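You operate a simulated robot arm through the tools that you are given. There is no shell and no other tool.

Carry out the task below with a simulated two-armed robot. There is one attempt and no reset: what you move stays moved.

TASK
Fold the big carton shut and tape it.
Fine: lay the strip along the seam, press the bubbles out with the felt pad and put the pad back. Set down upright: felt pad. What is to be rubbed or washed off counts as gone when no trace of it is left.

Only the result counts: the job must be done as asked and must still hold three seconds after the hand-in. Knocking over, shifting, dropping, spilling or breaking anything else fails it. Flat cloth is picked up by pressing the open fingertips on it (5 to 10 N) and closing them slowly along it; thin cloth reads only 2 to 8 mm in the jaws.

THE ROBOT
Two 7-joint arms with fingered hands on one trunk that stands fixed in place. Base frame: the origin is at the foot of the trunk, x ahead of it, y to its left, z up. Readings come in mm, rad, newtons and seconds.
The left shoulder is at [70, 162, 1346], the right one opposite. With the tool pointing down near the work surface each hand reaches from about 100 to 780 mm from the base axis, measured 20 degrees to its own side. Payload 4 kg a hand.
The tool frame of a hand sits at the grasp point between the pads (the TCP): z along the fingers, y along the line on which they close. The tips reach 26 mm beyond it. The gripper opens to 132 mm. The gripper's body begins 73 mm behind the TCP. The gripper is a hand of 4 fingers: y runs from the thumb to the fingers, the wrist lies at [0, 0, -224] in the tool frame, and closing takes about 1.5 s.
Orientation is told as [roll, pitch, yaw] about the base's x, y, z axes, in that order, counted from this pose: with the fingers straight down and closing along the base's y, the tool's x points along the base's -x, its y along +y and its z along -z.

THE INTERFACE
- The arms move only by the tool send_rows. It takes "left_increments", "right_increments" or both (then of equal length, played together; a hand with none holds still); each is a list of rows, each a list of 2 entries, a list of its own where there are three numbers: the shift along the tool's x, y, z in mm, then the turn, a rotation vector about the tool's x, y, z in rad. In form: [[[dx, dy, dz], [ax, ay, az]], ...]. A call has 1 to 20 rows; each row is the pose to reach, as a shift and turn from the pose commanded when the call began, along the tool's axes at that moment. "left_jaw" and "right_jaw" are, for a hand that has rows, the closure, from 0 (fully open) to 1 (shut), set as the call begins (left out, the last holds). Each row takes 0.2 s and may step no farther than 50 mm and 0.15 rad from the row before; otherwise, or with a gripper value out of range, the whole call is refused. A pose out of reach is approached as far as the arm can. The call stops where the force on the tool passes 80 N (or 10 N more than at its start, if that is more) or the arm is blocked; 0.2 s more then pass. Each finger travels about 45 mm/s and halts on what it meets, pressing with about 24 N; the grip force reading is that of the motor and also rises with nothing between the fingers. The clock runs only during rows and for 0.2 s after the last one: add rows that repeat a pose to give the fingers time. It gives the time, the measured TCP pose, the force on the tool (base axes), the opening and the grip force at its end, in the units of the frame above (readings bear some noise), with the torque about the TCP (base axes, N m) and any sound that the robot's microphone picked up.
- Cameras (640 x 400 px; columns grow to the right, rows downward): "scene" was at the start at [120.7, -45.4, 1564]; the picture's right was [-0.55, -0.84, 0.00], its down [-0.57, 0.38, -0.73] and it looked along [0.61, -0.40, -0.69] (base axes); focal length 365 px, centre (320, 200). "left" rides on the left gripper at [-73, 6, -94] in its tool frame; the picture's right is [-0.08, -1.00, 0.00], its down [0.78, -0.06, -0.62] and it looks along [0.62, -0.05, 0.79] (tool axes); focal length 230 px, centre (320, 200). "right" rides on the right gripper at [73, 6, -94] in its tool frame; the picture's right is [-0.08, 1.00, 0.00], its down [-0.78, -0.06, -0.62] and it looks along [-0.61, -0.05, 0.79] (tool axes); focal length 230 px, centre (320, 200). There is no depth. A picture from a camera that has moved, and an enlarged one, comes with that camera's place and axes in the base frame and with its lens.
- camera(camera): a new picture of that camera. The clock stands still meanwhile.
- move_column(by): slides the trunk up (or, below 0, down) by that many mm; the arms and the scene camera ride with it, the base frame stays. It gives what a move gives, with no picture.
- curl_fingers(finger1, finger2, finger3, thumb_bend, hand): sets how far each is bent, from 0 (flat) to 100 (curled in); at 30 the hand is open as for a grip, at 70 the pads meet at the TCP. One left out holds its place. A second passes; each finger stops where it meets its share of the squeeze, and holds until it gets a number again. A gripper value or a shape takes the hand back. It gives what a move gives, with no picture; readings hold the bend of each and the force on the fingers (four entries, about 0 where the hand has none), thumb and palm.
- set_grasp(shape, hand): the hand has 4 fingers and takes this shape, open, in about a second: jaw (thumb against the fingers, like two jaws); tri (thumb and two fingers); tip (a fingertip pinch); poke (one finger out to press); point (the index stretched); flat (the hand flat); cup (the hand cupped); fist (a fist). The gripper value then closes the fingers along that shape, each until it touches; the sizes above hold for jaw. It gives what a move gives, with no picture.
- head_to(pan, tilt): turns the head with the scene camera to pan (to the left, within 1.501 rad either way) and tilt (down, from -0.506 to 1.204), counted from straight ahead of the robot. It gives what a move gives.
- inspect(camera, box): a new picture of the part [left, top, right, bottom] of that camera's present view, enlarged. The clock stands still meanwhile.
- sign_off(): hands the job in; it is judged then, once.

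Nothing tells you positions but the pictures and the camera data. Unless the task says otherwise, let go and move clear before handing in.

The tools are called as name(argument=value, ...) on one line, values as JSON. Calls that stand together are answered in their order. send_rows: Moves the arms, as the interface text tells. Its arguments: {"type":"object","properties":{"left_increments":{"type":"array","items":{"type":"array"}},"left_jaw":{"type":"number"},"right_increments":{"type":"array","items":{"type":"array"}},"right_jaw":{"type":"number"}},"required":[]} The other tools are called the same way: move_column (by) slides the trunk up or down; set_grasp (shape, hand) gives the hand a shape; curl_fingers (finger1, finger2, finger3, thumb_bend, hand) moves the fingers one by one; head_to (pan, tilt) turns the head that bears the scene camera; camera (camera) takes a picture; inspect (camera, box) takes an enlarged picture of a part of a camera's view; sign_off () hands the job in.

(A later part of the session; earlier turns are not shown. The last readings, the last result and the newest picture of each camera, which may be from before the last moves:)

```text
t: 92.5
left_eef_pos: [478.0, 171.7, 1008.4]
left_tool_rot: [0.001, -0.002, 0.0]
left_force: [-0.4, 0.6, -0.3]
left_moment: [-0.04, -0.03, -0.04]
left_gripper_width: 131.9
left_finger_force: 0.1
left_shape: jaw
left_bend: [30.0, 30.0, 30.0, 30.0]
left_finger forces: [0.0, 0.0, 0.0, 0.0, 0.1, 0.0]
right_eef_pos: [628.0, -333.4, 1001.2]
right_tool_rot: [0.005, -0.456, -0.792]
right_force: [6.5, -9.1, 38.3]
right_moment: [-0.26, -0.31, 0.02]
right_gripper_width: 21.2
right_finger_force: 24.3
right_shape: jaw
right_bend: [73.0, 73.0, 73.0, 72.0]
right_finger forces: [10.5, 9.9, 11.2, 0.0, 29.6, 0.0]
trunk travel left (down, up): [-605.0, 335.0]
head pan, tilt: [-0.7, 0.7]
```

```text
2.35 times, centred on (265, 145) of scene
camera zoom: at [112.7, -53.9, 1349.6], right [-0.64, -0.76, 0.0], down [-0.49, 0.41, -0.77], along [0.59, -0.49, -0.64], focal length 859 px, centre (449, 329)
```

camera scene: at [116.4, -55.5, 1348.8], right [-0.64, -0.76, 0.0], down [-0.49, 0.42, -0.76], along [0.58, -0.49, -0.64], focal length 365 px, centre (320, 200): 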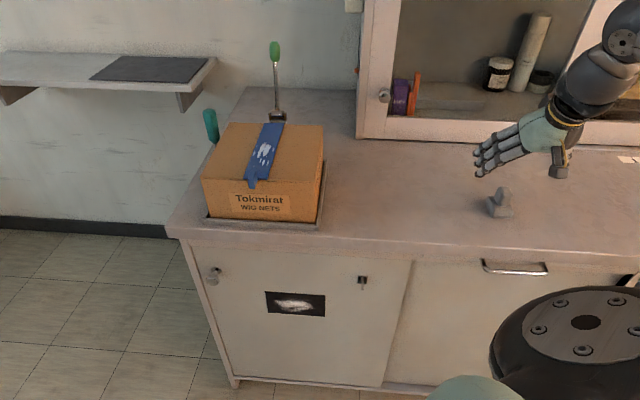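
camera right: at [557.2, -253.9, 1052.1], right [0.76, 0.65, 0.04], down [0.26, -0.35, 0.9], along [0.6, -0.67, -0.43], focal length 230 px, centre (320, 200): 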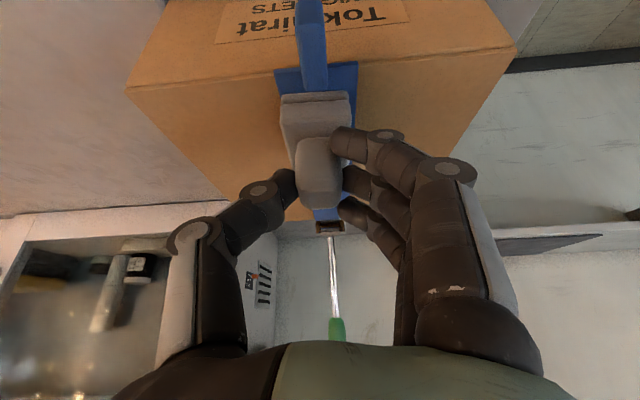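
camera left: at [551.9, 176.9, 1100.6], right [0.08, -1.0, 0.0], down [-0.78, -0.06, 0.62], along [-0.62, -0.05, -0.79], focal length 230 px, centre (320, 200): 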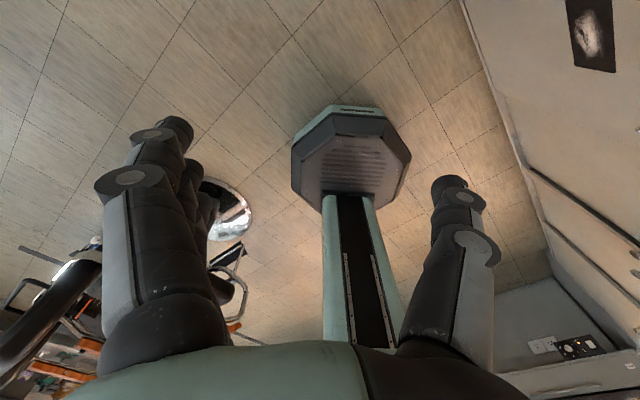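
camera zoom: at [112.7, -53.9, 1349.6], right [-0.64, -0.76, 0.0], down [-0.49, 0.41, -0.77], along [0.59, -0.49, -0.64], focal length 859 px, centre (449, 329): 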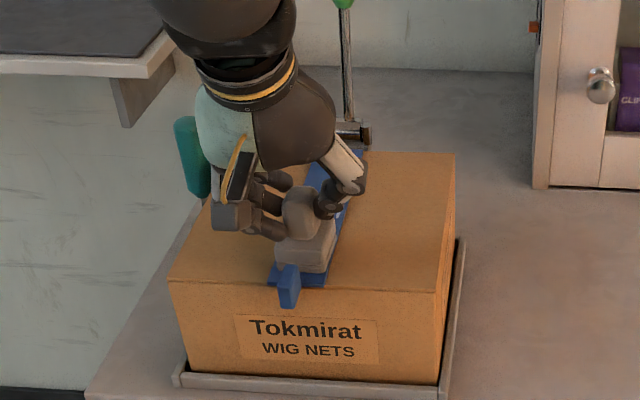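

Contact came a bit earlier than expected and the press is 38 N; I'll lift off again and see what the press did to the strip and bubbles.

send_rows(right_increments=[[[-2, 0, -4], [0, 0, 0]], [[-6, 0, -12], [0, 0, 0]], [[-13, 0, -27], [0, 0, 0]], [[-18, 0, -37], [0, 0, 0]]])

inspect(camera="right", box=[220, 0, 420, 240])

inspect(camera="scene", box=[190, 60, 340, 230])

```text
t: 93.5
left_eef_pos: [479.4, 172.3, 1007.7]
left_tool_rot: [0.0, -0.001, -0.001]
left_force: [0.3, -0.7, -0.7]
left_moment: [0.0, 0.0, 0.01]
left_gripper_width: 132.1
left_finger_force: 0.0
left_shape: jaw
left_bend: [30.0, 30.0, 30.0, 30.0]
left_finger forces: [0.0, 0.1, 0.1, 0.1, 0.1, 0.0]
right_eef_pos: [628.9, -334.0, 1035.6]
right_tool_rot: [-0.004, -0.445, -0.785]
right_force: [0.0, -0.2, -0.9]
right_moment: [0.04, 0.05, 0.0]
right_gripper_width: 21.0
right_finger_force: 23.6
right_shape: jaw
right_bend: [72.0, 72.0, 72.0, 71.0]
right_finger forces: [8.8, 8.7, 9.2, 0.1, 22.4, 0.1]
trunk travel left (down, up): [-605.0, 335.0]
head pan, tilt: [-0.7, 0.7]
```

```text
1.67 times, centred on (320, 120) of right
camera zoom: at [558.5, -254.1, 1087.4], right [0.76, 0.65, 0.03], down [0.27, -0.35, 0.89], along [0.6, -0.67, -0.45], focal length 384 px, centre (320, 333)
```

zoom: 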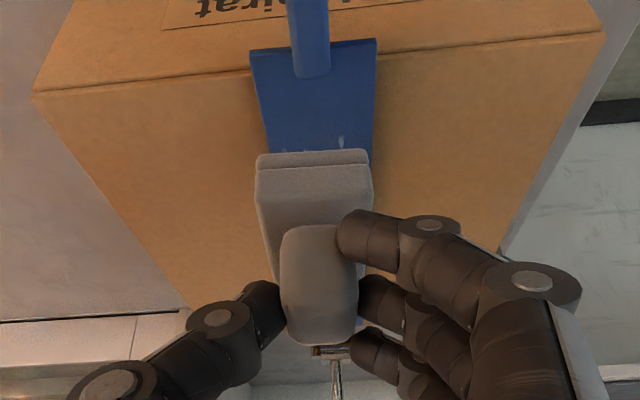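

```text
2.35 times, centred on (265, 145) of scene
camera zoom: at [116.5, -54.7, 1348.6], right [-0.64, -0.77, 0.0], down [-0.49, 0.41, -0.76], along [0.58, -0.49, -0.64], focal length 859 px, centre (449, 329)
```

zoom: 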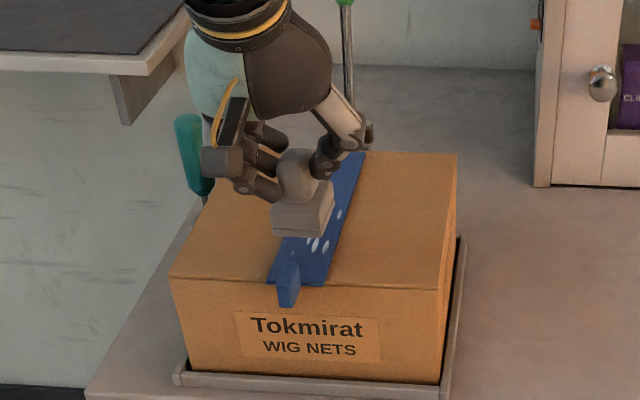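

The pad's press seems to have dragged the strip a few millimetres toward me, so it isn't fixed yet. I'll move the pad aside to see the strip and the bubbles clearly.

send_rows(right_increments=[[[-5, -35, -10], [0, 0, 0]], [[-5, -75, -10], [0, 0, 0]], [[-5, -115, -10], [0, 0, 0]]])

camera(camera="right")

inspect(camera="right", box=[330, 0, 520, 160])

inspect(camera="scene", box=[210, 100, 310, 200])

```text
t: 94.2
left_eef_pos: [477.3, 170.2, 1008.9]
left_tool_rot: [0.003, 0.001, 0.0]
left_force: [1.0, 0.3, -0.3]
left_moment: [0.03, 0.0, 0.0]
left_gripper_width: 131.6
left_finger_force: 0.2
left_shape: jaw
left_bend: [30.0, 30.0, 30.0, 30.0]
left_finger forces: [0.1, 0.0, 0.0, 0.0, 0.0, 0.1]
right_eef_pos: [547.3, -413.3, 1046.6]
right_tool_rot: [0.0, -0.447, -0.787]
right_force: [-0.1, -0.6, -0.8]
right_moment: [0.0, -0.04, -0.03]
right_gripper_width: 20.6
right_finger_force: 24.0
right_shape: jaw
right_bend: [72.0, 72.0, 72.0, 71.0]
right_finger forces: [8.4, 8.6, 9.2, 0.0, 22.4, 0.1]
trunk travel left (down, up): [-605.0, 335.0]
head pan, tilt: [-0.7, 0.7]
```

```text
taken
camera right: at [476.5, -335.4, 1098.7], right [0.76, 0.65, 0.03], down [0.27, -0.36, 0.9], along [0.6, -0.67, -0.44], focal length 230 px, centre (320, 200)
```

right: 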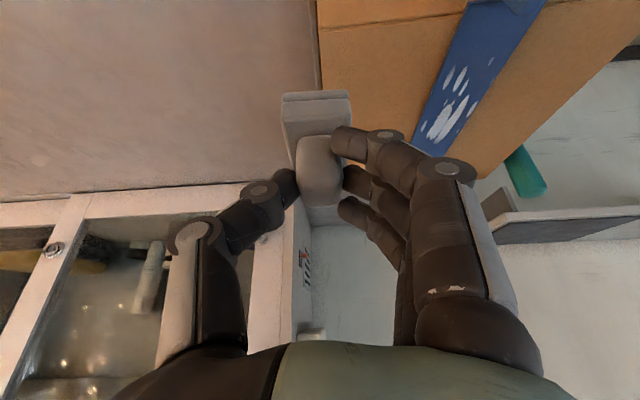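

```text
2.50 times, centred on (425, 80) of right
camera zoom: at [476.5, -335.4, 1098.7], right [0.76, 0.65, 0.03], down [0.27, -0.36, 0.9], along [0.6, -0.67, -0.44], focal length 575 px, centre (58, 500)
```

zoom: 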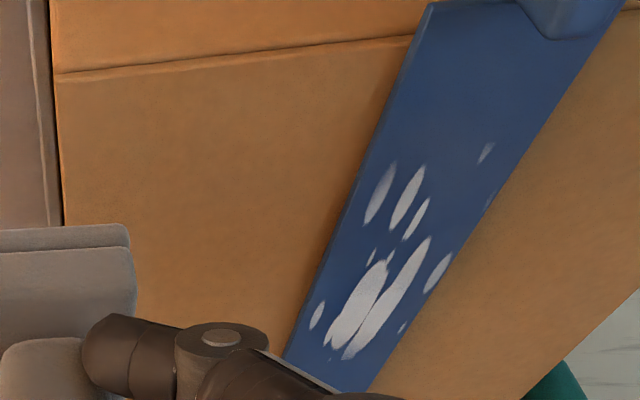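

```text
4.00 times, centred on (260, 150) of scene
camera zoom: at [115.3, -55.9, 1348.8], right [-0.64, -0.77, 0.0], down [-0.49, 0.42, -0.77], along [0.59, -0.49, -0.64], focal length 1460 px, centre (560, 400)
```

zoom: 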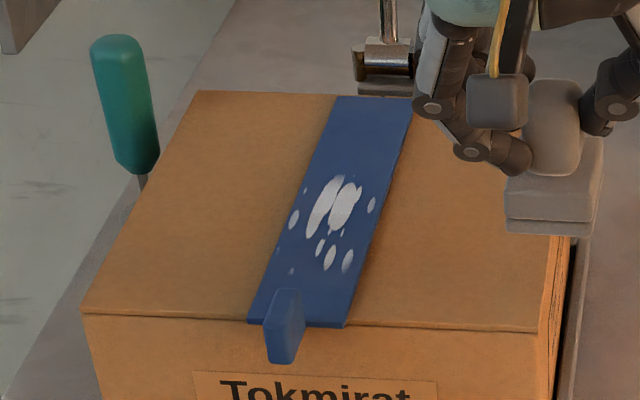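

All bubbles are still there and the strip has slid about 8 mm toward the front. I'll set the pad down vertically on the strip with a light force and draw it outward by about 8 mm: that either returns the strip or, if it already sticks, starts the rubbing. First I hover.

send_rows(right_increments=[[[-6.3, 38.4, 3], [0, 0, 0]], [[-12.6, 76.9, 6.1], [0, 0, 0]], [[-18.9, 115.3, 9.1], [0, 0, 0]], [[-12.2, 115.3, 23.1], [0, 0, 0]], [[-5.5, 115.3, 37.1], [0, 0, 0]], [[-5.5, 115.3, 37.1], [0, 0, 0]]])

inspect(camera="scene", box=[210, 80, 330, 200])

inspect(camera="right", box=[220, 0, 420, 240])

```text
t: 95.7
left_eef_pos: [480.3, 172.0, 1007.7]
left_tool_rot: [-0.002, 0.001, 0.0]
left_force: [-1.1, 0.0, 0.6]
left_moment: [0.02, 0.04, 0.01]
left_gripper_width: 132.1
left_finger_force: 0.0
left_shape: jaw
left_bend: [30.0, 30.0, 30.0, 30.0]
left_finger forces: [0.0, 0.0, 0.0, 0.1, 0.0, 0.0]
right_eef_pos: [644.8, -348.4, 1015.6]
right_tool_rot: [-0.003, -0.447, -0.787]
right_force: [0.0, 0.6, -0.8]
right_moment: [0.03, 0.01, -0.02]
right_gripper_width: 20.7
right_finger_force: 23.5
right_shape: jaw
right_bend: [72.0, 72.0, 72.0, 71.0]
right_finger forces: [8.1, 8.5, 8.9, 0.0, 22.5, 0.0]
trunk travel left (down, up): [-605.0, 335.0]
head pan, tilt: [-0.7, 0.7]
```

```text
3.33 times, centred on (270, 140) of scene
camera zoom: at [117.0, -54.6, 1348.7], right [-0.64, -0.77, 0.0], down [-0.49, 0.41, -0.76], along [0.58, -0.49, -0.64], focal length 1217 px, centre (487, 400)
```

zoom: 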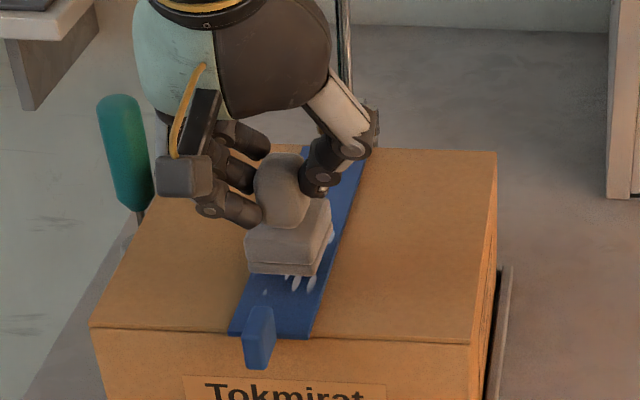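

```text
1.67 times, centred on (320, 120) of right
camera zoom: at [574.4, -268.8, 1068.8], right [0.76, 0.65, 0.03], down [0.27, -0.35, 0.9], along [0.6, -0.67, -0.44], focal length 384 px, centre (320, 333)
```

zoom: 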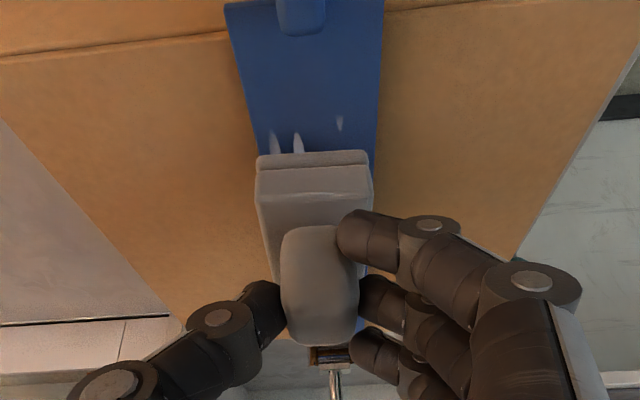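

The pad hovers level over the strip. I'll set it down vertically with a light press and draw it 9 mm outward.

send_rows(right_increments=[[[2.6, 0, 5.4], [0, 0, 0]], [[5.2, 0, 10.8], [0, 0, 0]], [[6.3, 0, 13.1], [0, 0, 0]], [[6.7, 0, 14.1], [0, 0, 0]], [[6.7, 0, 14.1], [0, 0, 0]], [[4.0, 0, 15.4], [0, 0, 0]], [[1.3, 0, 16.7], [0, 0, 0]], [[-1.4, 0, 18.0], [0, 0, 0]], [[-1.4, 0, 18.0], [0, 0, 0]]])

inspect(camera="scene", box=[210, 80, 330, 200])

inspect(camera="right", box=[220, 0, 420, 240])

```text
t: 97.7
left_eef_pos: [478.6, 173.2, 1009.4]
left_tool_rot: [0.0, 0.0, 0.001]
left_force: [0.4, 0.2, 0.1]
left_moment: [0.02, 0.03, -0.02]
left_gripper_width: 131.6
left_finger_force: 0.0
left_shape: jaw
left_bend: [30.0, 30.0, 30.0, 30.0]
left_finger forces: [0.0, 0.0, 0.0, 0.2, 0.0, 0.0]
right_eef_pos: [652.2, -354.4, 1002.6]
right_tool_rot: [0.0, -0.45, -0.788]
right_force: [0.2, 1.7, 11.7]
right_moment: [0.13, -0.09, 0.03]
right_gripper_width: 20.6
right_finger_force: 24.6
right_shape: jaw
right_bend: [72.0, 73.0, 72.0, 71.0]
right_finger forces: [12.9, 8.9, 9.0, 0.1, 24.3, 0.0]
trunk travel left (down, up): [-605.0, 335.0]
head pan, tilt: [-0.7, 0.7]
```

```text
3.33 times, centred on (270, 140) of scene
camera zoom: at [114.8, -53.5, 1349.0], right [-0.64, -0.77, 0.0], down [-0.49, 0.41, -0.77], along [0.59, -0.49, -0.64], focal length 1217 px, centre (487, 400)
```

zoom: 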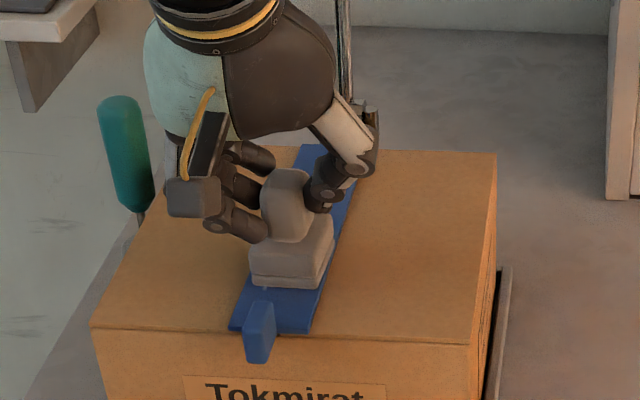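

```text
1.67 times, centred on (320, 120) of right
camera zoom: at [580.2, -274.2, 1053.9], right [0.76, 0.65, 0.03], down [0.27, -0.35, 0.9], along [0.6, -0.67, -0.44], focal length 384 px, centre (320, 333)
```

zoom: 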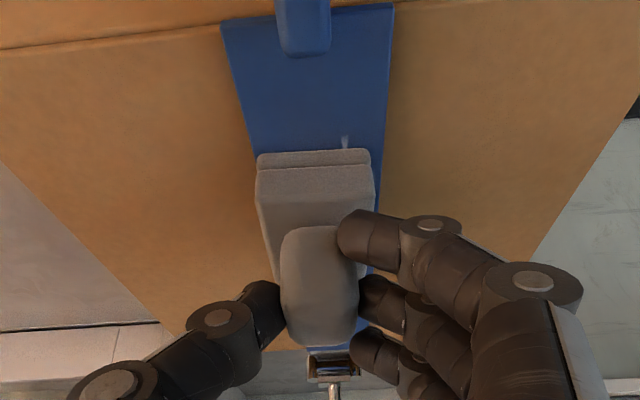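

The strip moved along with the pad, back to flush with the front edge, so it does not stick yet. I'll lift the pad straight up and see whether the bubbles under it changed.

send_rows(right_increments=[[[-1.7, 0, -3.6], [0, 0, 0]], [[-8.6, 0, -18], [0, 0, 0]], [[-17.3, 0, -36], [0, 0, 0]], [[-17.3, -35, -36], [0, 0, 0]], [[-17.3, -75, -36], [0, 0, 0]], [[-17.3, -115, -36], [0, 0, 0]]])

inspect(camera="right", box=[330, 0, 520, 160])

inspect(camera="scene", box=[210, 100, 310, 200])

```text
t: 99.0
left_eef_pos: [478.3, 172.1, 1007.9]
left_tool_rot: [0.001, 0.0, 0.0]
left_force: [0.6, -1.0, 1.3]
left_moment: [0.0, 0.0, 0.0]
left_gripper_width: 131.8
left_finger_force: 0.1
left_shape: jaw
left_bend: [30.0, 30.0, 30.0, 30.0]
left_finger forces: [0.1, 0.0, 0.1, 0.1, 0.0, 0.0]
right_eef_pos: [570.0, -436.2, 1042.4]
right_tool_rot: [0.0, -0.448, -0.787]
right_force: [-0.3, -0.1, -0.9]
right_moment: [0.03, -0.01, -0.01]
right_gripper_width: 20.7
right_finger_force: 24.1
right_shape: jaw
right_bend: [72.0, 72.0, 72.0, 71.0]
right_finger forces: [8.2, 8.5, 8.6, 0.0, 22.5, 0.1]
trunk travel left (down, up): [-605.0, 335.0]
head pan, tilt: [-0.7, 0.7]
```

```text
2.50 times, centred on (425, 80) of right
camera zoom: at [498.9, -358.7, 1094.2], right [0.76, 0.65, 0.03], down [0.27, -0.36, 0.9], along [0.6, -0.67, -0.44], focal length 575 px, centre (58, 500)
```

zoom: 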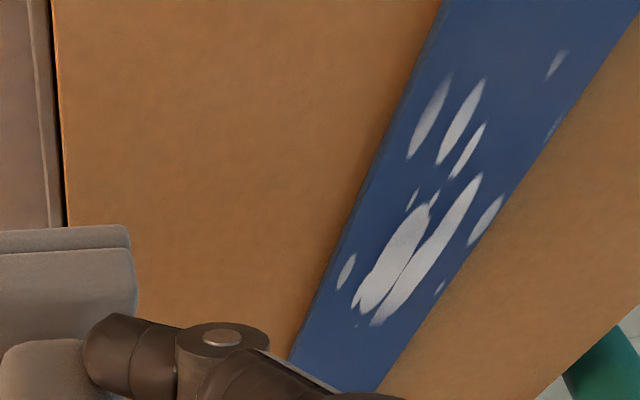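

```text
4.00 times, centred on (260, 150) of scene
camera zoom: at [115.3, -55.9, 1348.8], right [-0.64, -0.77, 0.0], down [-0.49, 0.42, -0.76], along [0.59, -0.49, -0.64], focal length 1460 px, centre (560, 400)
```

zoom: 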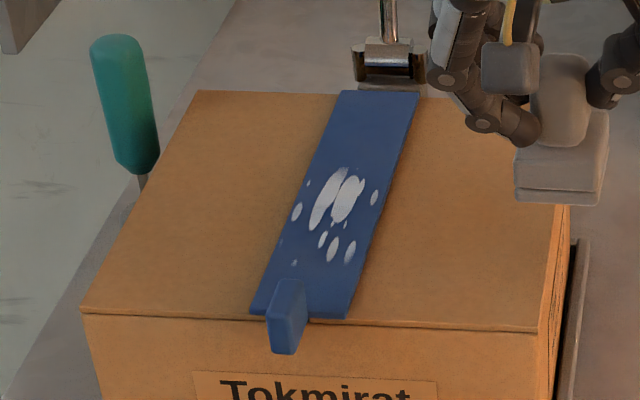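

The strip is flush with the front edge again and lies along the seam; simple pressing leaves the bubbles. Since a sliding pad drags the strip, I'll rub by twisting the pad in place, which the long strip should resist. First I set the pad down lightly over the near bubbles.

send_rows(right_increments=[[[1, 38, -0.5], [0, 0, 0]], [[2, 77, -1], [0, 0, 0]], [[3.2, 116, -1.5], [0, 0, 0]], [[9, 116, 10.7], [0, 0, 0]], [[14.9, 116, 22.8], [0, 0, 0]], [[14.9, 116, 22.8], [0, 0, 0]], [[18, 116, 29], [0, 0, 0]], [[20.1, 116, 33.7], [0, 0, 0]], [[21.6, 116, 36.7], [0, 0, 0]], [[21.6, 116, 36.7], [0, 0, 0]]])

inspect(camera="scene", box=[210, 80, 330, 200])

```text
t: 101.2
left_eef_pos: [477.5, 171.0, 1007.4]
left_tool_rot: [0.0, -0.002, -0.002]
left_force: [0.4, 0.6, -0.7]
left_moment: [-0.02, -0.01, -0.03]
left_gripper_width: 131.7
left_finger_force: 0.0
left_shape: jaw
left_bend: [30.0, 30.0, 30.0, 30.0]
left_finger forces: [0.0, 0.1, 0.0, 0.0, 0.0, 0.1]
right_eef_pos: [648.6, -351.3, 1001.0]
right_tool_rot: [0.004, -0.455, -0.79]
right_force: [4.3, -7.3, 24.0]
right_moment: [-0.14, -0.27, -0.04]
right_gripper_width: 20.9
right_finger_force: 24.2
right_shape: jaw
right_bend: [72.0, 73.0, 72.0, 71.0]
right_finger forces: [10.0, 9.3, 8.4, 0.0, 26.9, 0.0]
trunk travel left (down, up): [-605.0, 335.0]
head pan, tilt: [-0.7, 0.7]
```

```text
3.33 times, centred on (270, 140) of scene
camera zoom: at [114.1, -54.4, 1349.3], right [-0.64, -0.76, 0.0], down [-0.49, 0.41, -0.77], along [0.59, -0.49, -0.64], focal length 1217 px, centre (487, 400)
```

zoom: 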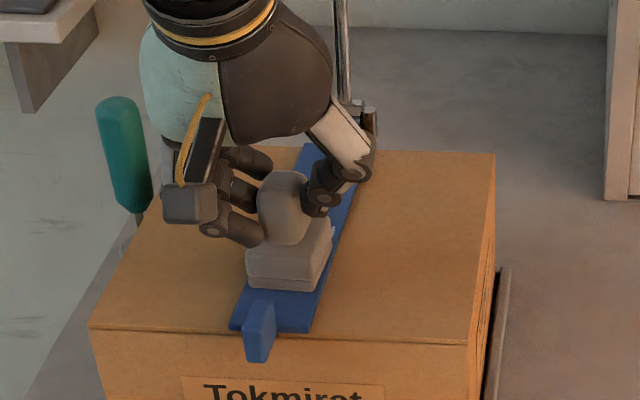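

The pad presses with about 24 N. I'll ease the pressure slightly and twist the pad back and forth in place twice.

send_rows(right_increments=[[[-0.87, 0, -1.8], [0, 0, 0]], [[-1.09, -0.96, -1.7], [-0.0615, 0, -0.1258]], [[-1.42, -1.89, -1.54], [-0.123, 0, -0.2516]], [[-1.09, -0.96, -1.7], [-0.0615, 0, -0.1258]], [[-0.87, 0, -1.8], [0, 0, 0]], [[-0.78, 0.99, -1.84], [0.0615, 0, 0.1258]], [[-0.82, 1.98, -1.83], [0.123, 0, 0.2516]], [[-0.78, 0.99, -1.84], [0.0615, 0, 0.1258]], [[-0.87, 0, -1.8], [0, 0, 0]], [[-1.09, -0.96, -1.7], [-0.0615, 0, -0.1258]], [[-1.42, -1.89, -1.54], [-0.123, 0, -0.2516]], [[-1.09, -0.96, -1.7], [-0.0615, 0, -0.1258]], [[-0.87, 0, -1.8], [0, 0, 0]], [[-0.78, 0.99, -1.84], [0.0615, 0, 0.1258]], [[-0.82, 1.98, -1.83], [0.123, 0, 0.2516]], [[-0.78, 0.99, -1.84], [0.0615, 0, 0.1258]], [[-0.87, 0, -1.8], [0, 0, 0]]])

inspect(camera="scene", box=[210, 80, 330, 200])

inspect(camera="right", box=[220, 0, 420, 240])

```text
t: 104.8
left_eef_pos: [478.6, 173.3, 1006.3]
left_tool_rot: [0.0, 0.001, 0.001]
left_force: [-0.3, 0.4, -0.1]
left_moment: [-0.03, 0.0, 0.03]
left_gripper_width: 131.7
left_finger_force: 0.0
left_shape: jaw
left_bend: [30.0, 30.0, 30.0, 30.0]
left_finger forces: [0.1, 0.1, 0.1, 0.0, 0.0, 0.0]
right_eef_pos: [648.7, -350.0, 999.1]
right_tool_rot: [-0.006, -0.446, -0.783]
right_force: [-0.5, -2.4, 4.0]
right_moment: [-0.03, 0.02, -0.04]
right_gripper_width: 20.4
right_finger_force: 23.8
right_shape: jaw
right_bend: [74.0, 72.0, 72.0, 72.0]
right_finger forces: [4.7, 10.1, 8.9, 0.1, 21.9, 0.0]
right hand out of reach, approached as far as the arm can: row 6, 7, 8, 14, 15, 16
trunk travel left (down, up): [-605.0, 335.0]
head pan, tilt: [-0.7, 0.7]
```

```text
3.33 times, centred on (270, 140) of scene
camera zoom: at [116.4, -53.8, 1348.4], right [-0.64, -0.76, 0.0], down [-0.49, 0.41, -0.77], along [0.58, -0.49, -0.64], focal length 1217 px, centre (487, 400)
```

zoom: 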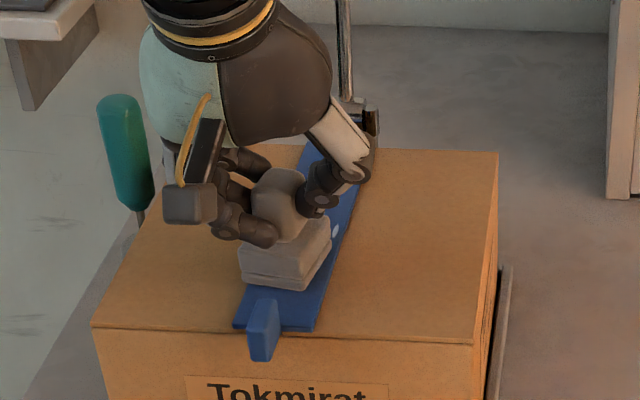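

```text
1.67 times, centred on (320, 120) of right
camera zoom: at [579.1, -270.9, 1051.4], right [0.75, 0.66, 0.03], down [0.27, -0.35, 0.89], along [0.6, -0.67, -0.45], focal length 384 px, centre (320, 333)
```

zoom: 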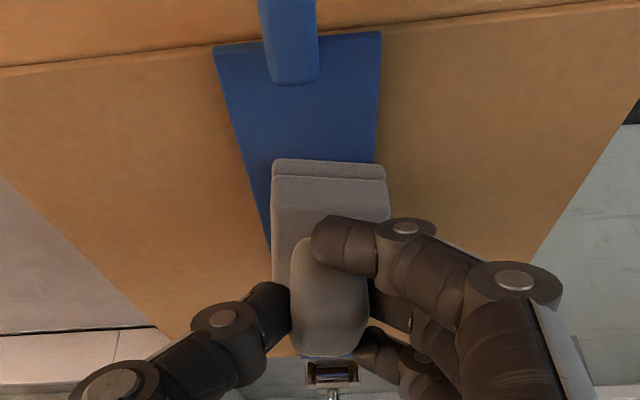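

Clockwise twisting ran out of reach, but some rubbing took place. I'll lift the pad and look at the bubbles.

send_rows(right_increments=[[[-4.3, 0, -9], [0, 0, 0]], [[-13, 0, -27], [0, 0, 0]], [[-19.5, 0, -40.5], [0, 0, 0]], [[-19.5, -40, -40.5], [0, 0, 0]], [[-19.5, -80, -40.5], [0, 0, 0]], [[-19.5, -115, -40.5], [0, 0, 0]]])

inspect(camera="right", box=[330, 0, 520, 160])

inspect(camera="scene", box=[210, 100, 310, 200])

camera(camera="right")

```text
t: 106.2
left_eef_pos: [478.2, 172.2, 1008.2]
left_tool_rot: [0.002, -0.001, 0.0]
left_force: [0.3, -0.3, 1.1]
left_moment: [0.01, -0.01, -0.01]
left_gripper_width: 132.0
left_finger_force: 0.0
left_shape: jaw
left_bend: [30.0, 30.0, 30.0, 30.0]
left_finger forces: [0.0, 0.0, 0.0, 0.0, 0.1, 0.0]
right_eef_pos: [569.4, -434.1, 1045.3]
right_tool_rot: [-0.001, -0.446, -0.786]
right_force: [0.6, -0.6, -0.5]
right_moment: [0.0, 0.0, 0.01]
right_gripper_width: 19.0
right_finger_force: 23.9
right_shape: jaw
right_bend: [74.0, 72.0, 72.0, 72.0]
right_finger forces: [1.3, 10.8, 9.3, 0.0, 20.7, 0.0]
trunk travel left (down, up): [-605.0, 335.0]
head pan, tilt: [-0.7, 0.7]
```

```text
2.50 times, centred on (425, 80) of right
camera zoom: at [499.1, -354.9, 1098.0], right [0.76, 0.65, 0.03], down [0.27, -0.36, 0.9], along [0.6, -0.67, -0.44], focal length 575 px, centre (58, 500)
```

zoom: 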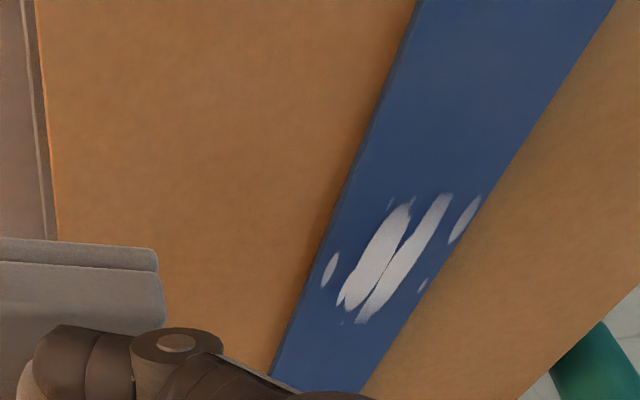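

```text
4.00 times, centred on (260, 150) of scene
camera zoom: at [115.4, -55.8, 1348.8], right [-0.64, -0.77, 0.0], down [-0.49, 0.42, -0.76], along [0.59, -0.49, -0.64], focal length 1460 px, centre (560, 400)
```

zoom: 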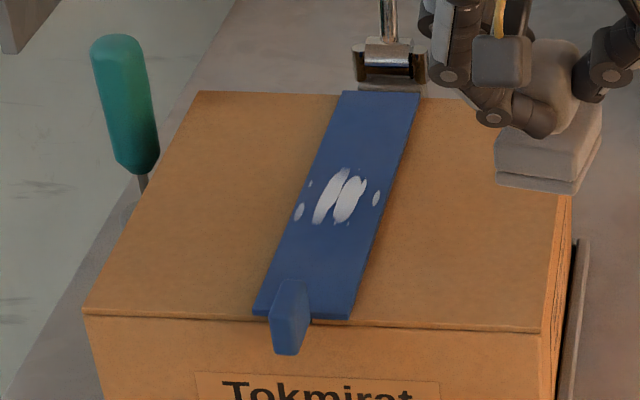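

```text
taken
camera right: at [499.1, -354.9, 1098.0], right [0.76, 0.65, 0.03], down [0.27, -0.36, 0.9], along [0.6, -0.67, -0.44], focal length 230 px, centre (320, 200)
```

right: 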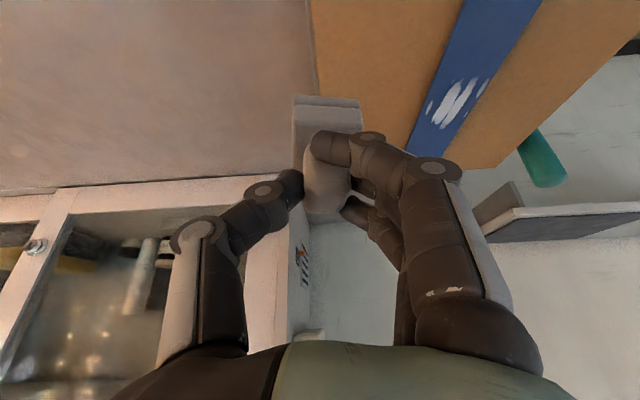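

Twisting works: the near bubbles are gone and the strip stayed in place. The pad has tilted and turned slightly in the grip but is held. I'll move on to the remaining big bubbles (n≈732–790), with the hand turned a bit counter-clockwise for twisting room.

send_rows(right_increments=[[[-5.2, 27, 2.5], [-0.0227, 0, -0.0474]], [[-10.4, 54, 5], [-0.0453, 0, -0.0948]], [[-15.5, 81, 7.4], [-0.068, 0, -0.1421]], [[-20.7, 107.8, 9.9], [-0.0906, 0, -0.1895]], [[-14.2, 107.8, 23.4], [-0.0906, 0, -0.1895]], [[-7.8, 107.8, 37], [-0.0906, 0, -0.1895]], [[-7.8, 107.8, 37], [-0.0906, 0, -0.1895]]])

camera(camera="right")

inspect(camera="scene", box=[210, 80, 330, 200])

```text
t: 107.8
left_eef_pos: [480.1, 171.5, 1005.7]
left_tool_rot: [0.0, 0.002, 0.0]
left_force: [-0.3, 0.8, -0.5]
left_moment: [0.0, -0.03, -0.03]
left_gripper_width: 131.6
left_finger_force: 0.1
left_shape: jaw
left_bend: [30.0, 30.0, 30.0, 30.0]
left_finger forces: [0.1, 0.0, 0.0, 0.0, 0.0, 0.0]
right_eef_pos: [661.7, -374.3, 1014.8]
right_tool_rot: [0.0, -0.448, -0.576]
right_force: [0.2, -0.4, -0.6]
right_moment: [-0.03, -0.01, 0.02]
right_gripper_width: 19.1
right_finger_force: 23.7
right_shape: jaw
right_bend: [74.0, 71.0, 72.0, 72.0]
right_finger forces: [1.1, 10.9, 9.3, 0.0, 20.5, 0.0]
trunk travel left (down, up): [-605.0, 335.0]
head pan, tilt: [-0.7, 0.7]
```

```text
taken
camera right: at [575.8, -311.3, 1067.4], right [0.6, 0.8, 0.03], down [0.34, -0.29, 0.9], along [0.72, -0.53, -0.44], focal length 230 px, centre (320, 200)
```

right: 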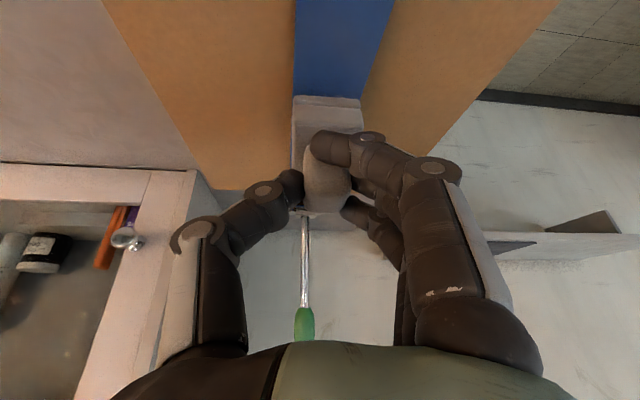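

```text
3.33 times, centred on (270, 140) of scene
camera zoom: at [116.6, -54.7, 1348.7], right [-0.64, -0.77, 0.0], down [-0.49, 0.41, -0.76], along [0.58, -0.49, -0.64], focal length 1217 px, centre (487, 400)
```

zoom: 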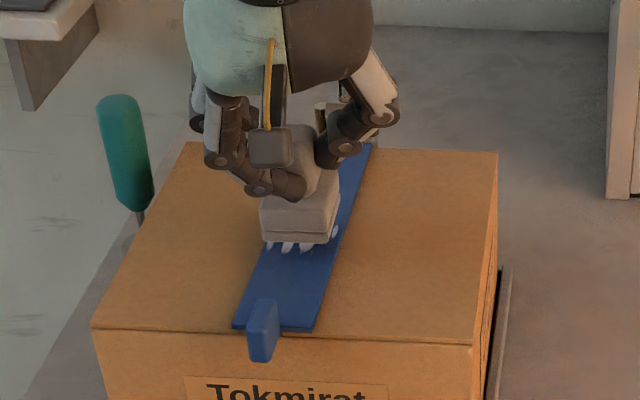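

The pad is positioned over the big bubbles (near edge at n≈728). I'll lower it gradually to contact.

send_rows(right_increments=[[[2.4, 0, 5], [0, 0, 0]], [[4.3, 0, 9], [0, 0, 0]], [[5.2, 0, 10.8], [0, 0, 0]], [[5.6, 0, 11.7], [0, 0, 0]], [[5.6, 0, 11.7], [0, 0, 0]]])

```text
t: 109.0
left_eef_pos: [478.6, 171.3, 1007.1]
left_tool_rot: [0.0, -0.001, -0.001]
left_force: [0.1, 0.5, 0.4]
left_moment: [0.0, -0.03, 0.01]
left_gripper_width: 131.8
left_finger_force: 0.0
left_shape: jaw
left_bend: [30.0, 30.0, 30.0, 30.0]
left_finger forces: [0.0, 0.1, 0.0, 0.0, 0.1, 0.1]
right_eef_pos: [661.4, -373.6, 1001.8]
right_tool_rot: [-0.002, -0.447, -0.575]
right_force: [0.5, -1.0, -1.4]
right_moment: [0.02, -0.01, -0.01]
right_gripper_width: 19.2
right_finger_force: 24.4
right_shape: jaw
right_bend: [74.0, 71.0, 72.0, 72.0]
right_finger forces: [1.1, 11.1, 9.3, 0.0, 20.6, 0.0]
trunk travel left (down, up): [-605.0, 335.0]
head pan, tilt: [-0.7, 0.7]
```

No contact yet at z = 1001.8. I'll go a few millimetres further.

send_rows(right_increments=[[[0.7, 0, 1.4], [0, 0, 0]], [[1.3, 0, 2.7], [0, 0, 0]], [[1.7, 0, 3.6], [0, 0, 0]], [[1.7, 0, 3.6], [0, 0, 0]]])

```text
t: 110.0
left_eef_pos: [479.4, 172.6, 1007.5]
left_tool_rot: [0.0, -0.001, 0.001]
left_force: [-0.2, 0.6, -0.5]
left_moment: [0.0, -0.01, 0.0]
left_gripper_width: 131.7
left_finger_force: 0.1
left_shape: jaw
left_bend: [30.0, 30.0, 30.0, 30.0]
left_finger forces: [0.0, 0.0, 0.0, 0.0, 0.0, 0.1]
right_eef_pos: [660.7, -372.0, 998.9]
right_tool_rot: [0.001, -0.45, -0.577]
right_force: [1.0, -1.6, 5.2]
right_moment: [-0.06, -0.06, 0.01]
right_gripper_width: 19.3
right_finger_force: 24.4
right_shape: jaw
right_bend: [74.0, 72.0, 72.0, 72.0]
right_finger forces: [0.9, 11.1, 9.5, 0.0, 21.0, 0.0]
trunk travel left (down, up): [-605.0, 335.0]
head pan, tilt: [-0.7, 0.7]
```

Light contact (5 N) at z≈998.9. I'll press a little more and twist back and forth here.

send_rows(right_increments=[[[0, 0, 2.2], [0, 0, 0]], [[-0.8, -2.9, 2.6], [-0.0609, 0, -0.1261]], [[-2, -5.6, 3.2], [-0.1218, 0, -0.2521]], [[-0.8, -2.9, 2.6], [-0.0609, 0, -0.1261]], [[0, 0, 2.2], [0, 0, 0]], [[0.4, 2.55, 2], [0.0522, 0, 0.108]], [[0, 0, 2.2], [0, 0, 0]], [[-0.8, -2.9, 2.6], [-0.0609, 0, -0.1261]], [[-2, -5.6, 3.2], [-0.1218, 0, -0.2521]], [[-0.8, -2.9, 2.6], [-0.0609, 0, -0.1261]], [[0, 0, 2.2], [0, 0, 0]], [[0.4, 2.55, 2], [0.0522, 0, 0.108]], [[0, 0, 2.2], [0, 0, 0]], [[-0.8, -2.9, 2.6], [-0.0609, 0, -0.1261]], [[-2, -5.6, 3.2], [-0.1218, 0, -0.2521]], [[-0.8, -2.9, 2.6], [-0.0609, 0, -0.1261]], [[0, 0, 2.2], [0, 0, 0]], [[0.4, 2.55, 2], [0.0522, 0, 0.108]], [[0, 0, 2.2], [0, 0, 0]]])

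camera(camera="right")

inspect(camera="scene", box=[210, 80, 330, 200])

```text
t: 114.0
left_eef_pos: [477.8, 173.4, 1008.1]
left_tool_rot: [0.001, -0.002, 0.0]
left_force: [-0.5, 0.4, 0.3]
left_moment: [0.03, -0.01, 0.01]
left_gripper_width: 131.8
left_finger_force: 0.1
left_shape: jaw
left_bend: [30.0, 30.0, 30.0, 30.0]
left_finger forces: [0.0, 0.1, 0.0, 0.0, 0.1, 0.0]
right_eef_pos: [660.1, -372.6, 998.5]
right_tool_rot: [0.0, -0.45, -0.576]
right_force: [-0.4, 3.3, 14.0]
right_moment: [0.15, -0.08, -0.18]
right_gripper_width: 19.6
right_finger_force: 24.1
right_shape: jaw
right_bend: [75.0, 72.0, 72.0, 72.0]
right_finger forces: [7.0, 13.6, 9.0, 0.0, 21.8, 0.0]
trunk travel left (down, up): [-605.0, 335.0]
head pan, tilt: [-0.7, 0.7]
```

```text
taken
camera right: at [575.1, -309.9, 1049.6], right [0.6, 0.8, 0.03], down [0.33, -0.29, 0.9], along [0.72, -0.53, -0.44], focal length 230 px, centre (320, 200)
```

right: 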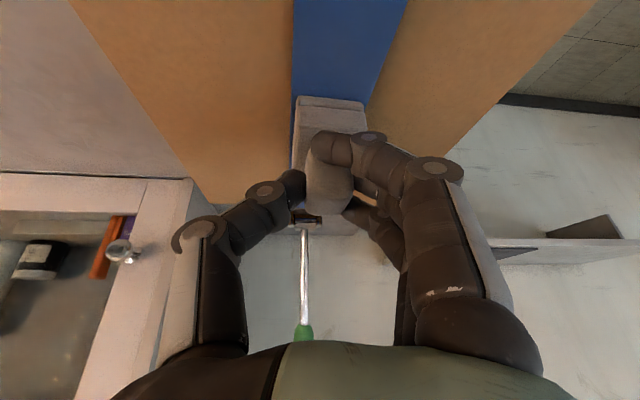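

```text
3.33 times, centred on (270, 140) of scene
camera zoom: at [114.3, -53.9, 1349.0], right [-0.64, -0.77, 0.0], down [-0.49, 0.41, -0.77], along [0.59, -0.49, -0.64], focal length 1217 px, centre (487, 400)
```

zoom: 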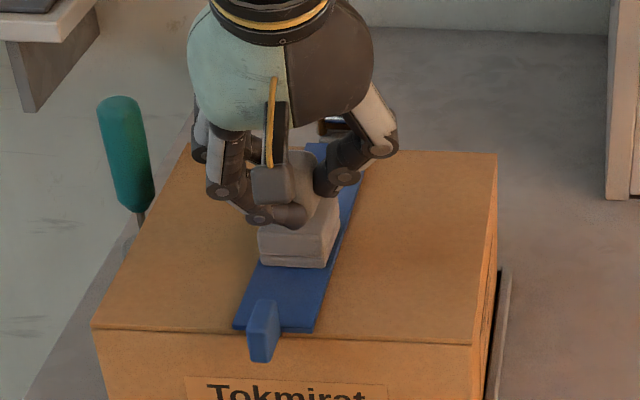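

Station done with about 14 N. I'll lift slightly, move 24 mm outward and set the pad down again for the last bubbles.

send_rows(right_increments=[[[-2.6, 0, -5.4], [0, 0, 0]], [[-5.2, 0, -10.8], [0, 0, 0]], [[-16, -1.5, -5.6], [0, 0, 0]], [[-26.8, -3, -0.4], [0, 0, 0]], [[-26.8, -3, -0.4], [0, 0, 0]], [[-24.2, -3, 5], [0, 0, 0]], [[-22.5, -3, 8.6], [0, 0, 0]], [[-21.6, -3, 10.4], [0, 0, 0]], [[-21.6, -3, 10.4], [0, 0, 0]]])

camera(camera="right")

inspect(camera="scene", box=[210, 80, 330, 200])

```text
t: 116.0
left_eef_pos: [479.2, 171.3, 1008.0]
left_tool_rot: [0.0, -0.001, 0.001]
left_force: [0.3, 0.3, 0.2]
left_moment: [-0.02, 0.04, -0.03]
left_gripper_width: 131.9
left_finger_force: 0.1
left_shape: jaw
left_bend: [30.0, 30.0, 30.0, 30.0]
left_finger forces: [0.0, 0.0, 0.0, 0.0, 0.1, 0.0]
right_eef_pos: [681.0, -390.7, 997.1]
right_tool_rot: [0.0, -0.452, -0.579]
right_force: [3.4, -4.5, 12.7]
right_moment: [-0.04, -0.15, 0.0]
right_gripper_width: 18.7
right_finger_force: 23.4
right_shape: jaw
right_bend: [75.0, 72.0, 72.0, 72.0]
right_finger forces: [0.9, 11.1, 9.2, 0.0, 21.4, 0.0]
trunk travel left (down, up): [-605.0, 335.0]
head pan, tilt: [-0.7, 0.7]
```

```text
taken
camera right: at [594.7, -326.6, 1049.4], right [0.6, 0.8, 0.03], down [0.33, -0.29, 0.9], along [0.72, -0.53, -0.44], focal length 230 px, centre (320, 200)
```

right: 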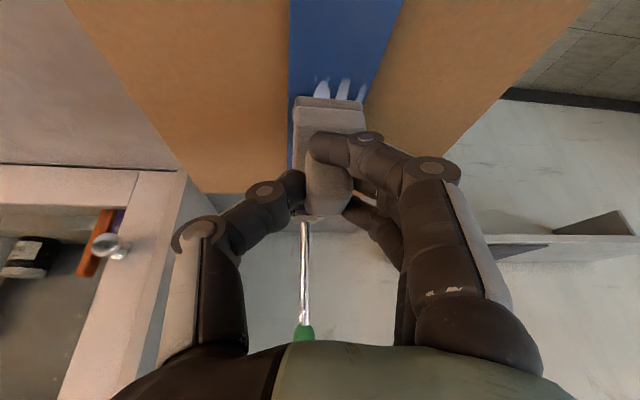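

```text
3.33 times, centred on (270, 140) of scene
camera zoom: at [115.4, -54.5, 1349.0], right [-0.64, -0.76, 0.0], down [-0.49, 0.41, -0.77], along [0.59, -0.49, -0.64], focal length 1217 px, centre (487, 400)
```

zoom: 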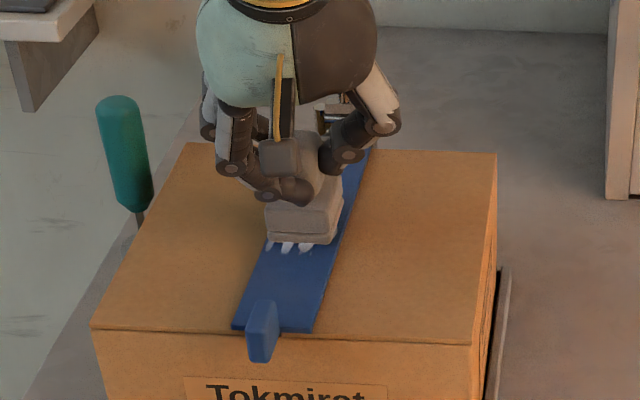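

Some bubble ends are still visible just in front of the pad, so the last twisting was too weak. I'll press a bit harder here and twist with a larger swing.

send_rows(right_increments=[[[-0.25, 0, 1.8], [0, 0, 0]], [[-1.05, -2.9, 2.2], [-0.0609, 0, -0.1261]], [[-2.2, -5.6, 2.8], [-0.1218, 0, -0.2521]], [[-3.75, -8.1, 3.5], [-0.1827, 0, -0.3782]], [[-2.2, -5.6, 2.8], [-0.1218, 0, -0.2521]], [[-1.05, -2.9, 2.2], [-0.0609, 0, -0.1261]], [[-0.25, 0, 1.8], [0, 0, 0]], [[0.2, 2.55, 1.6], [0.0522, 0, 0.108]], [[-0.25, 0, 1.8], [0, 0, 0]], [[-1.05, -2.9, 2.2], [-0.0609, 0, -0.1261]], [[-2.2, -5.6, 2.8], [-0.1218, 0, -0.2521]], [[-3.75, -8.1, 3.5], [-0.1827, 0, -0.3782]], [[-2.2, -5.6, 2.8], [-0.1218, 0, -0.2521]], [[-1.05, -2.9, 2.2], [-0.0609, 0, -0.1261]], [[-0.25, 0, 1.8], [0, 0, 0]], [[0.2, 2.55, 1.6], [0.0522, 0, 0.108]], [[-0.25, 0, 1.8], [0, 0, 0]]])

send_rows(right_increments=[[[-4.3, 0, -9], [0, 0, 0]], [[-13, 0, -27], [0, 0, 0]], [[-19.5, 0, -40.5], [0, 0, 0]], [[-11, -40, -44.5], [0, 0, 0]], [[-2, -80, -49], [0, 0, 0]], [[5, -115, -52], [0, 0, 0]]])

camera(camera="right")

inspect(camera="scene", box=[210, 90, 320, 200])

```text
t: 119.7
left_eef_pos: [477.0, 173.1, 1007.5]
left_tool_rot: [0.001, -0.003, 0.0]
left_force: [0.2, -0.1, 0.8]
left_moment: [0.0, -0.02, -0.01]
left_gripper_width: 131.9
left_finger_force: 0.0
left_shape: jaw
left_bend: [30.0, 30.0, 30.0, 30.0]
left_finger forces: [0.0, 0.0, 0.0, 0.0, 0.0, 0.1]
right_eef_pos: [679.7, -388.3, 994.7]
right_tool_rot: [0.0, -0.449, -0.578]
right_force: [-0.2, 2.3, 15.7]
right_moment: [0.12, -0.14, -0.18]
right_gripper_width: 19.6
right_finger_force: 24.5
right_shape: jaw
right_bend: [75.0, 72.0, 72.0, 73.0]
right_finger forces: [5.1, 13.5, 9.3, 0.0, 22.9, 0.1]
trunk travel left (down, up): [-605.0, 335.0]
head pan, tilt: [-0.7, 0.7]
```

```text
t: 121.0
left_eef_pos: [478.8, 171.1, 1008.0]
left_tool_rot: [0.002, 0.0, 0.001]
left_force: [0.1, 0.0, 0.2]
left_moment: [0.0, 0.04, 0.02]
left_gripper_width: 131.5
left_finger_force: 0.0
left_shape: jaw
left_bend: [30.0, 30.0, 30.0, 30.0]
left_finger forces: [0.0, 0.0, 0.1, 0.0, 0.0, 0.0]
right_eef_pos: [595.7, -469.3, 1038.5]
right_tool_rot: [-0.002, -0.448, -0.577]
right_force: [0.4, -0.3, -1.9]
right_moment: [0.03, 0.05, 0.0]
right_gripper_width: 19.3
right_finger_force: 24.0
right_shape: jaw
right_bend: [74.0, 72.0, 72.0, 72.0]
right_finger forces: [0.4, 10.8, 8.6, 0.1, 19.6, 0.0]
trunk travel left (down, up): [-605.0, 335.0]
head pan, tilt: [-0.7, 0.7]
```

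```text
taken
camera right: at [510.9, -408.6, 1091.3], right [0.6, 0.8, 0.03], down [0.34, -0.29, 0.9], along [0.72, -0.53, -0.44], focal length 230 px, centre (320, 200)
```

right: 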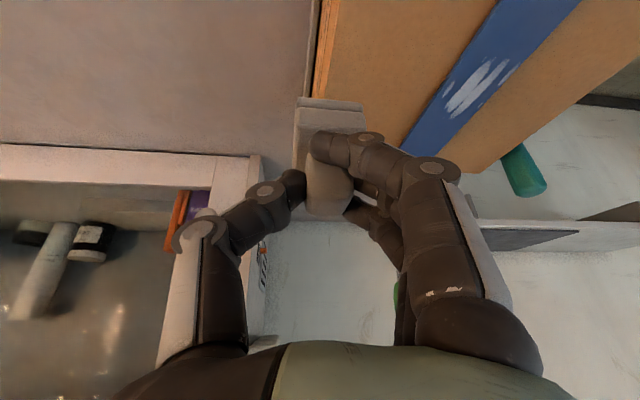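

```text
3.64 times, centred on (265, 145) of scene
camera zoom: at [115.9, -55.8, 1348.7], right [-0.64, -0.77, 0.0], down [-0.49, 0.42, -0.76], along [0.59, -0.49, -0.64], focal length 1328 px, centre (520, 400)
```

zoom: 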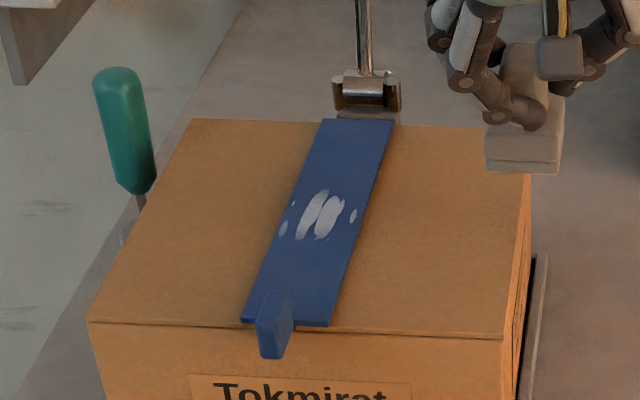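

The bubbles have faded and shrunk but are not gone. I'll look closely at what remains.

inspect(camera="right", box=[390, 30, 560, 160])

inspect(camera="scene", box=[230, 120, 300, 180])

```text
3.08 times, centred on (475, 95) of right
camera zoom: at [510.9, -408.6, 1091.3], right [0.6, 0.8, 0.03], down [0.34, -0.29, 0.9], along [0.72, -0.53, -0.44], focal length 708 px, centre (-157, 523)
```

zoom: 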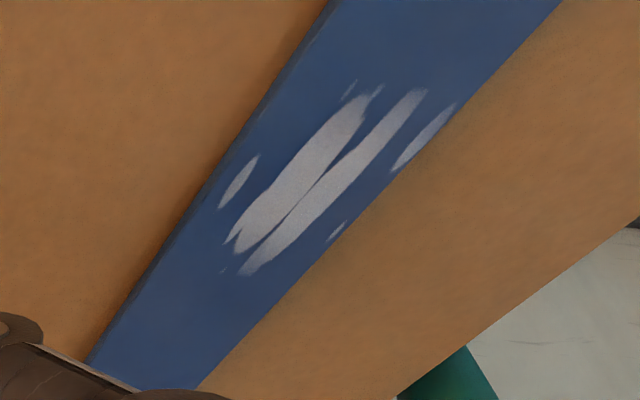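

```text
6.67 times, centred on (265, 150) of scene
camera zoom: at [115.9, -55.8, 1348.7], right [-0.64, -0.77, 0.0], down [-0.49, 0.42, -0.76], along [0.59, -0.49, -0.64], focal length 2434 px, centre (687, 533)
```

zoom: 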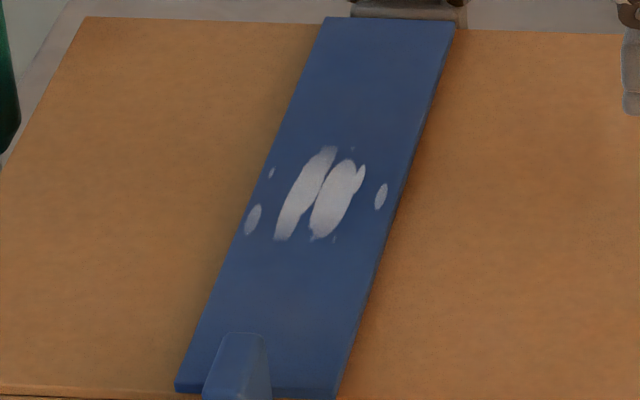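

The remaining bubbles have only faded, and the pad has crept about 20 mm forward in my grip, so I should re-grip it before rubbing more. I'll set it down upright on the strip over the bubbles, turned so that the next grip is square.

send_rows(right_increments=[[[-0.8, 29, 0.4], [-0.0228, 0, -0.0473]], [[-1.5, 58, 0.7], [-0.0455, 0, -0.0947]], [[-2.3, 87, 1.1], [-0.0683, 0, -0.142]], [[-3, 115.8, 1.4], [-0.091, 0, -0.1893]], [[2, 115.8, 11.8], [-0.091, 0, -0.1893]], [[7, 115.8, 22.1], [-0.091, 0, -0.1893]], [[7, 115.8, 22.1], [-0.091, 0, -0.1893]]])

camera(camera="right")

inspect(camera="scene", box=[210, 80, 330, 200])

```text
t: 122.7
left_eef_pos: [479.6, 171.8, 1008.4]
left_tool_rot: [-0.001, -0.001, 0.0]
left_force: [0.9, 0.7, 0.2]
left_moment: [-0.02, 0.0, -0.01]
left_gripper_width: 132.1
left_finger_force: 0.0
left_shape: jaw
left_bend: [30.0, 30.0, 30.0, 30.0]
left_finger forces: [0.0, 0.0, 0.0, 0.1, 0.1, 0.1]
right_eef_pos: [661.7, -375.9, 1016.1]
right_tool_rot: [-0.003, -0.446, -0.366]
right_force: [0.1, -0.6, -0.2]
right_moment: [0.02, 0.01, 0.02]
right_gripper_width: 19.0
right_finger_force: 23.8
right_shape: jaw
right_bend: [74.0, 72.0, 72.0, 72.0]
right_finger forces: [0.3, 10.9, 8.6, 0.1, 19.7, 0.0]
trunk travel left (down, up): [-605.0, 335.0]
head pan, tilt: [-0.7, 0.7]
```

```text
taken
camera right: at [565.1, -332.5, 1068.6], right [0.42, 0.91, 0.03], down [0.39, -0.21, 0.9], along [0.82, -0.37, -0.44], focal length 230 px, centre (320, 200)
```

right: 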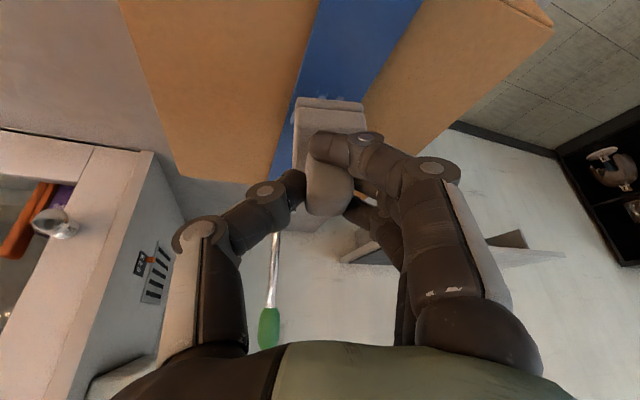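

```text
3.33 times, centred on (270, 140) of scene
camera zoom: at [116.5, -54.7, 1348.7], right [-0.64, -0.77, 0.0], down [-0.49, 0.41, -0.76], along [0.59, -0.49, -0.64], focal length 1217 px, centre (487, 400)
```

zoom: 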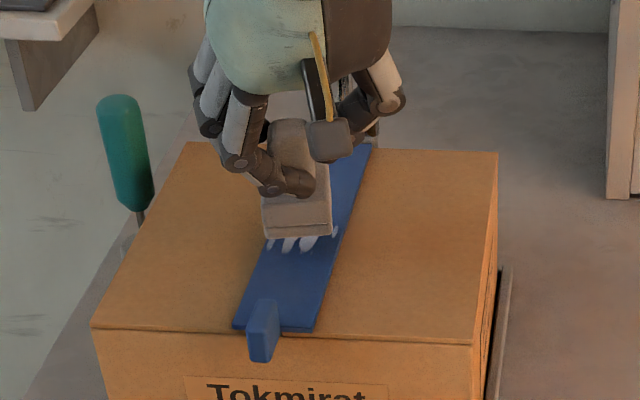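

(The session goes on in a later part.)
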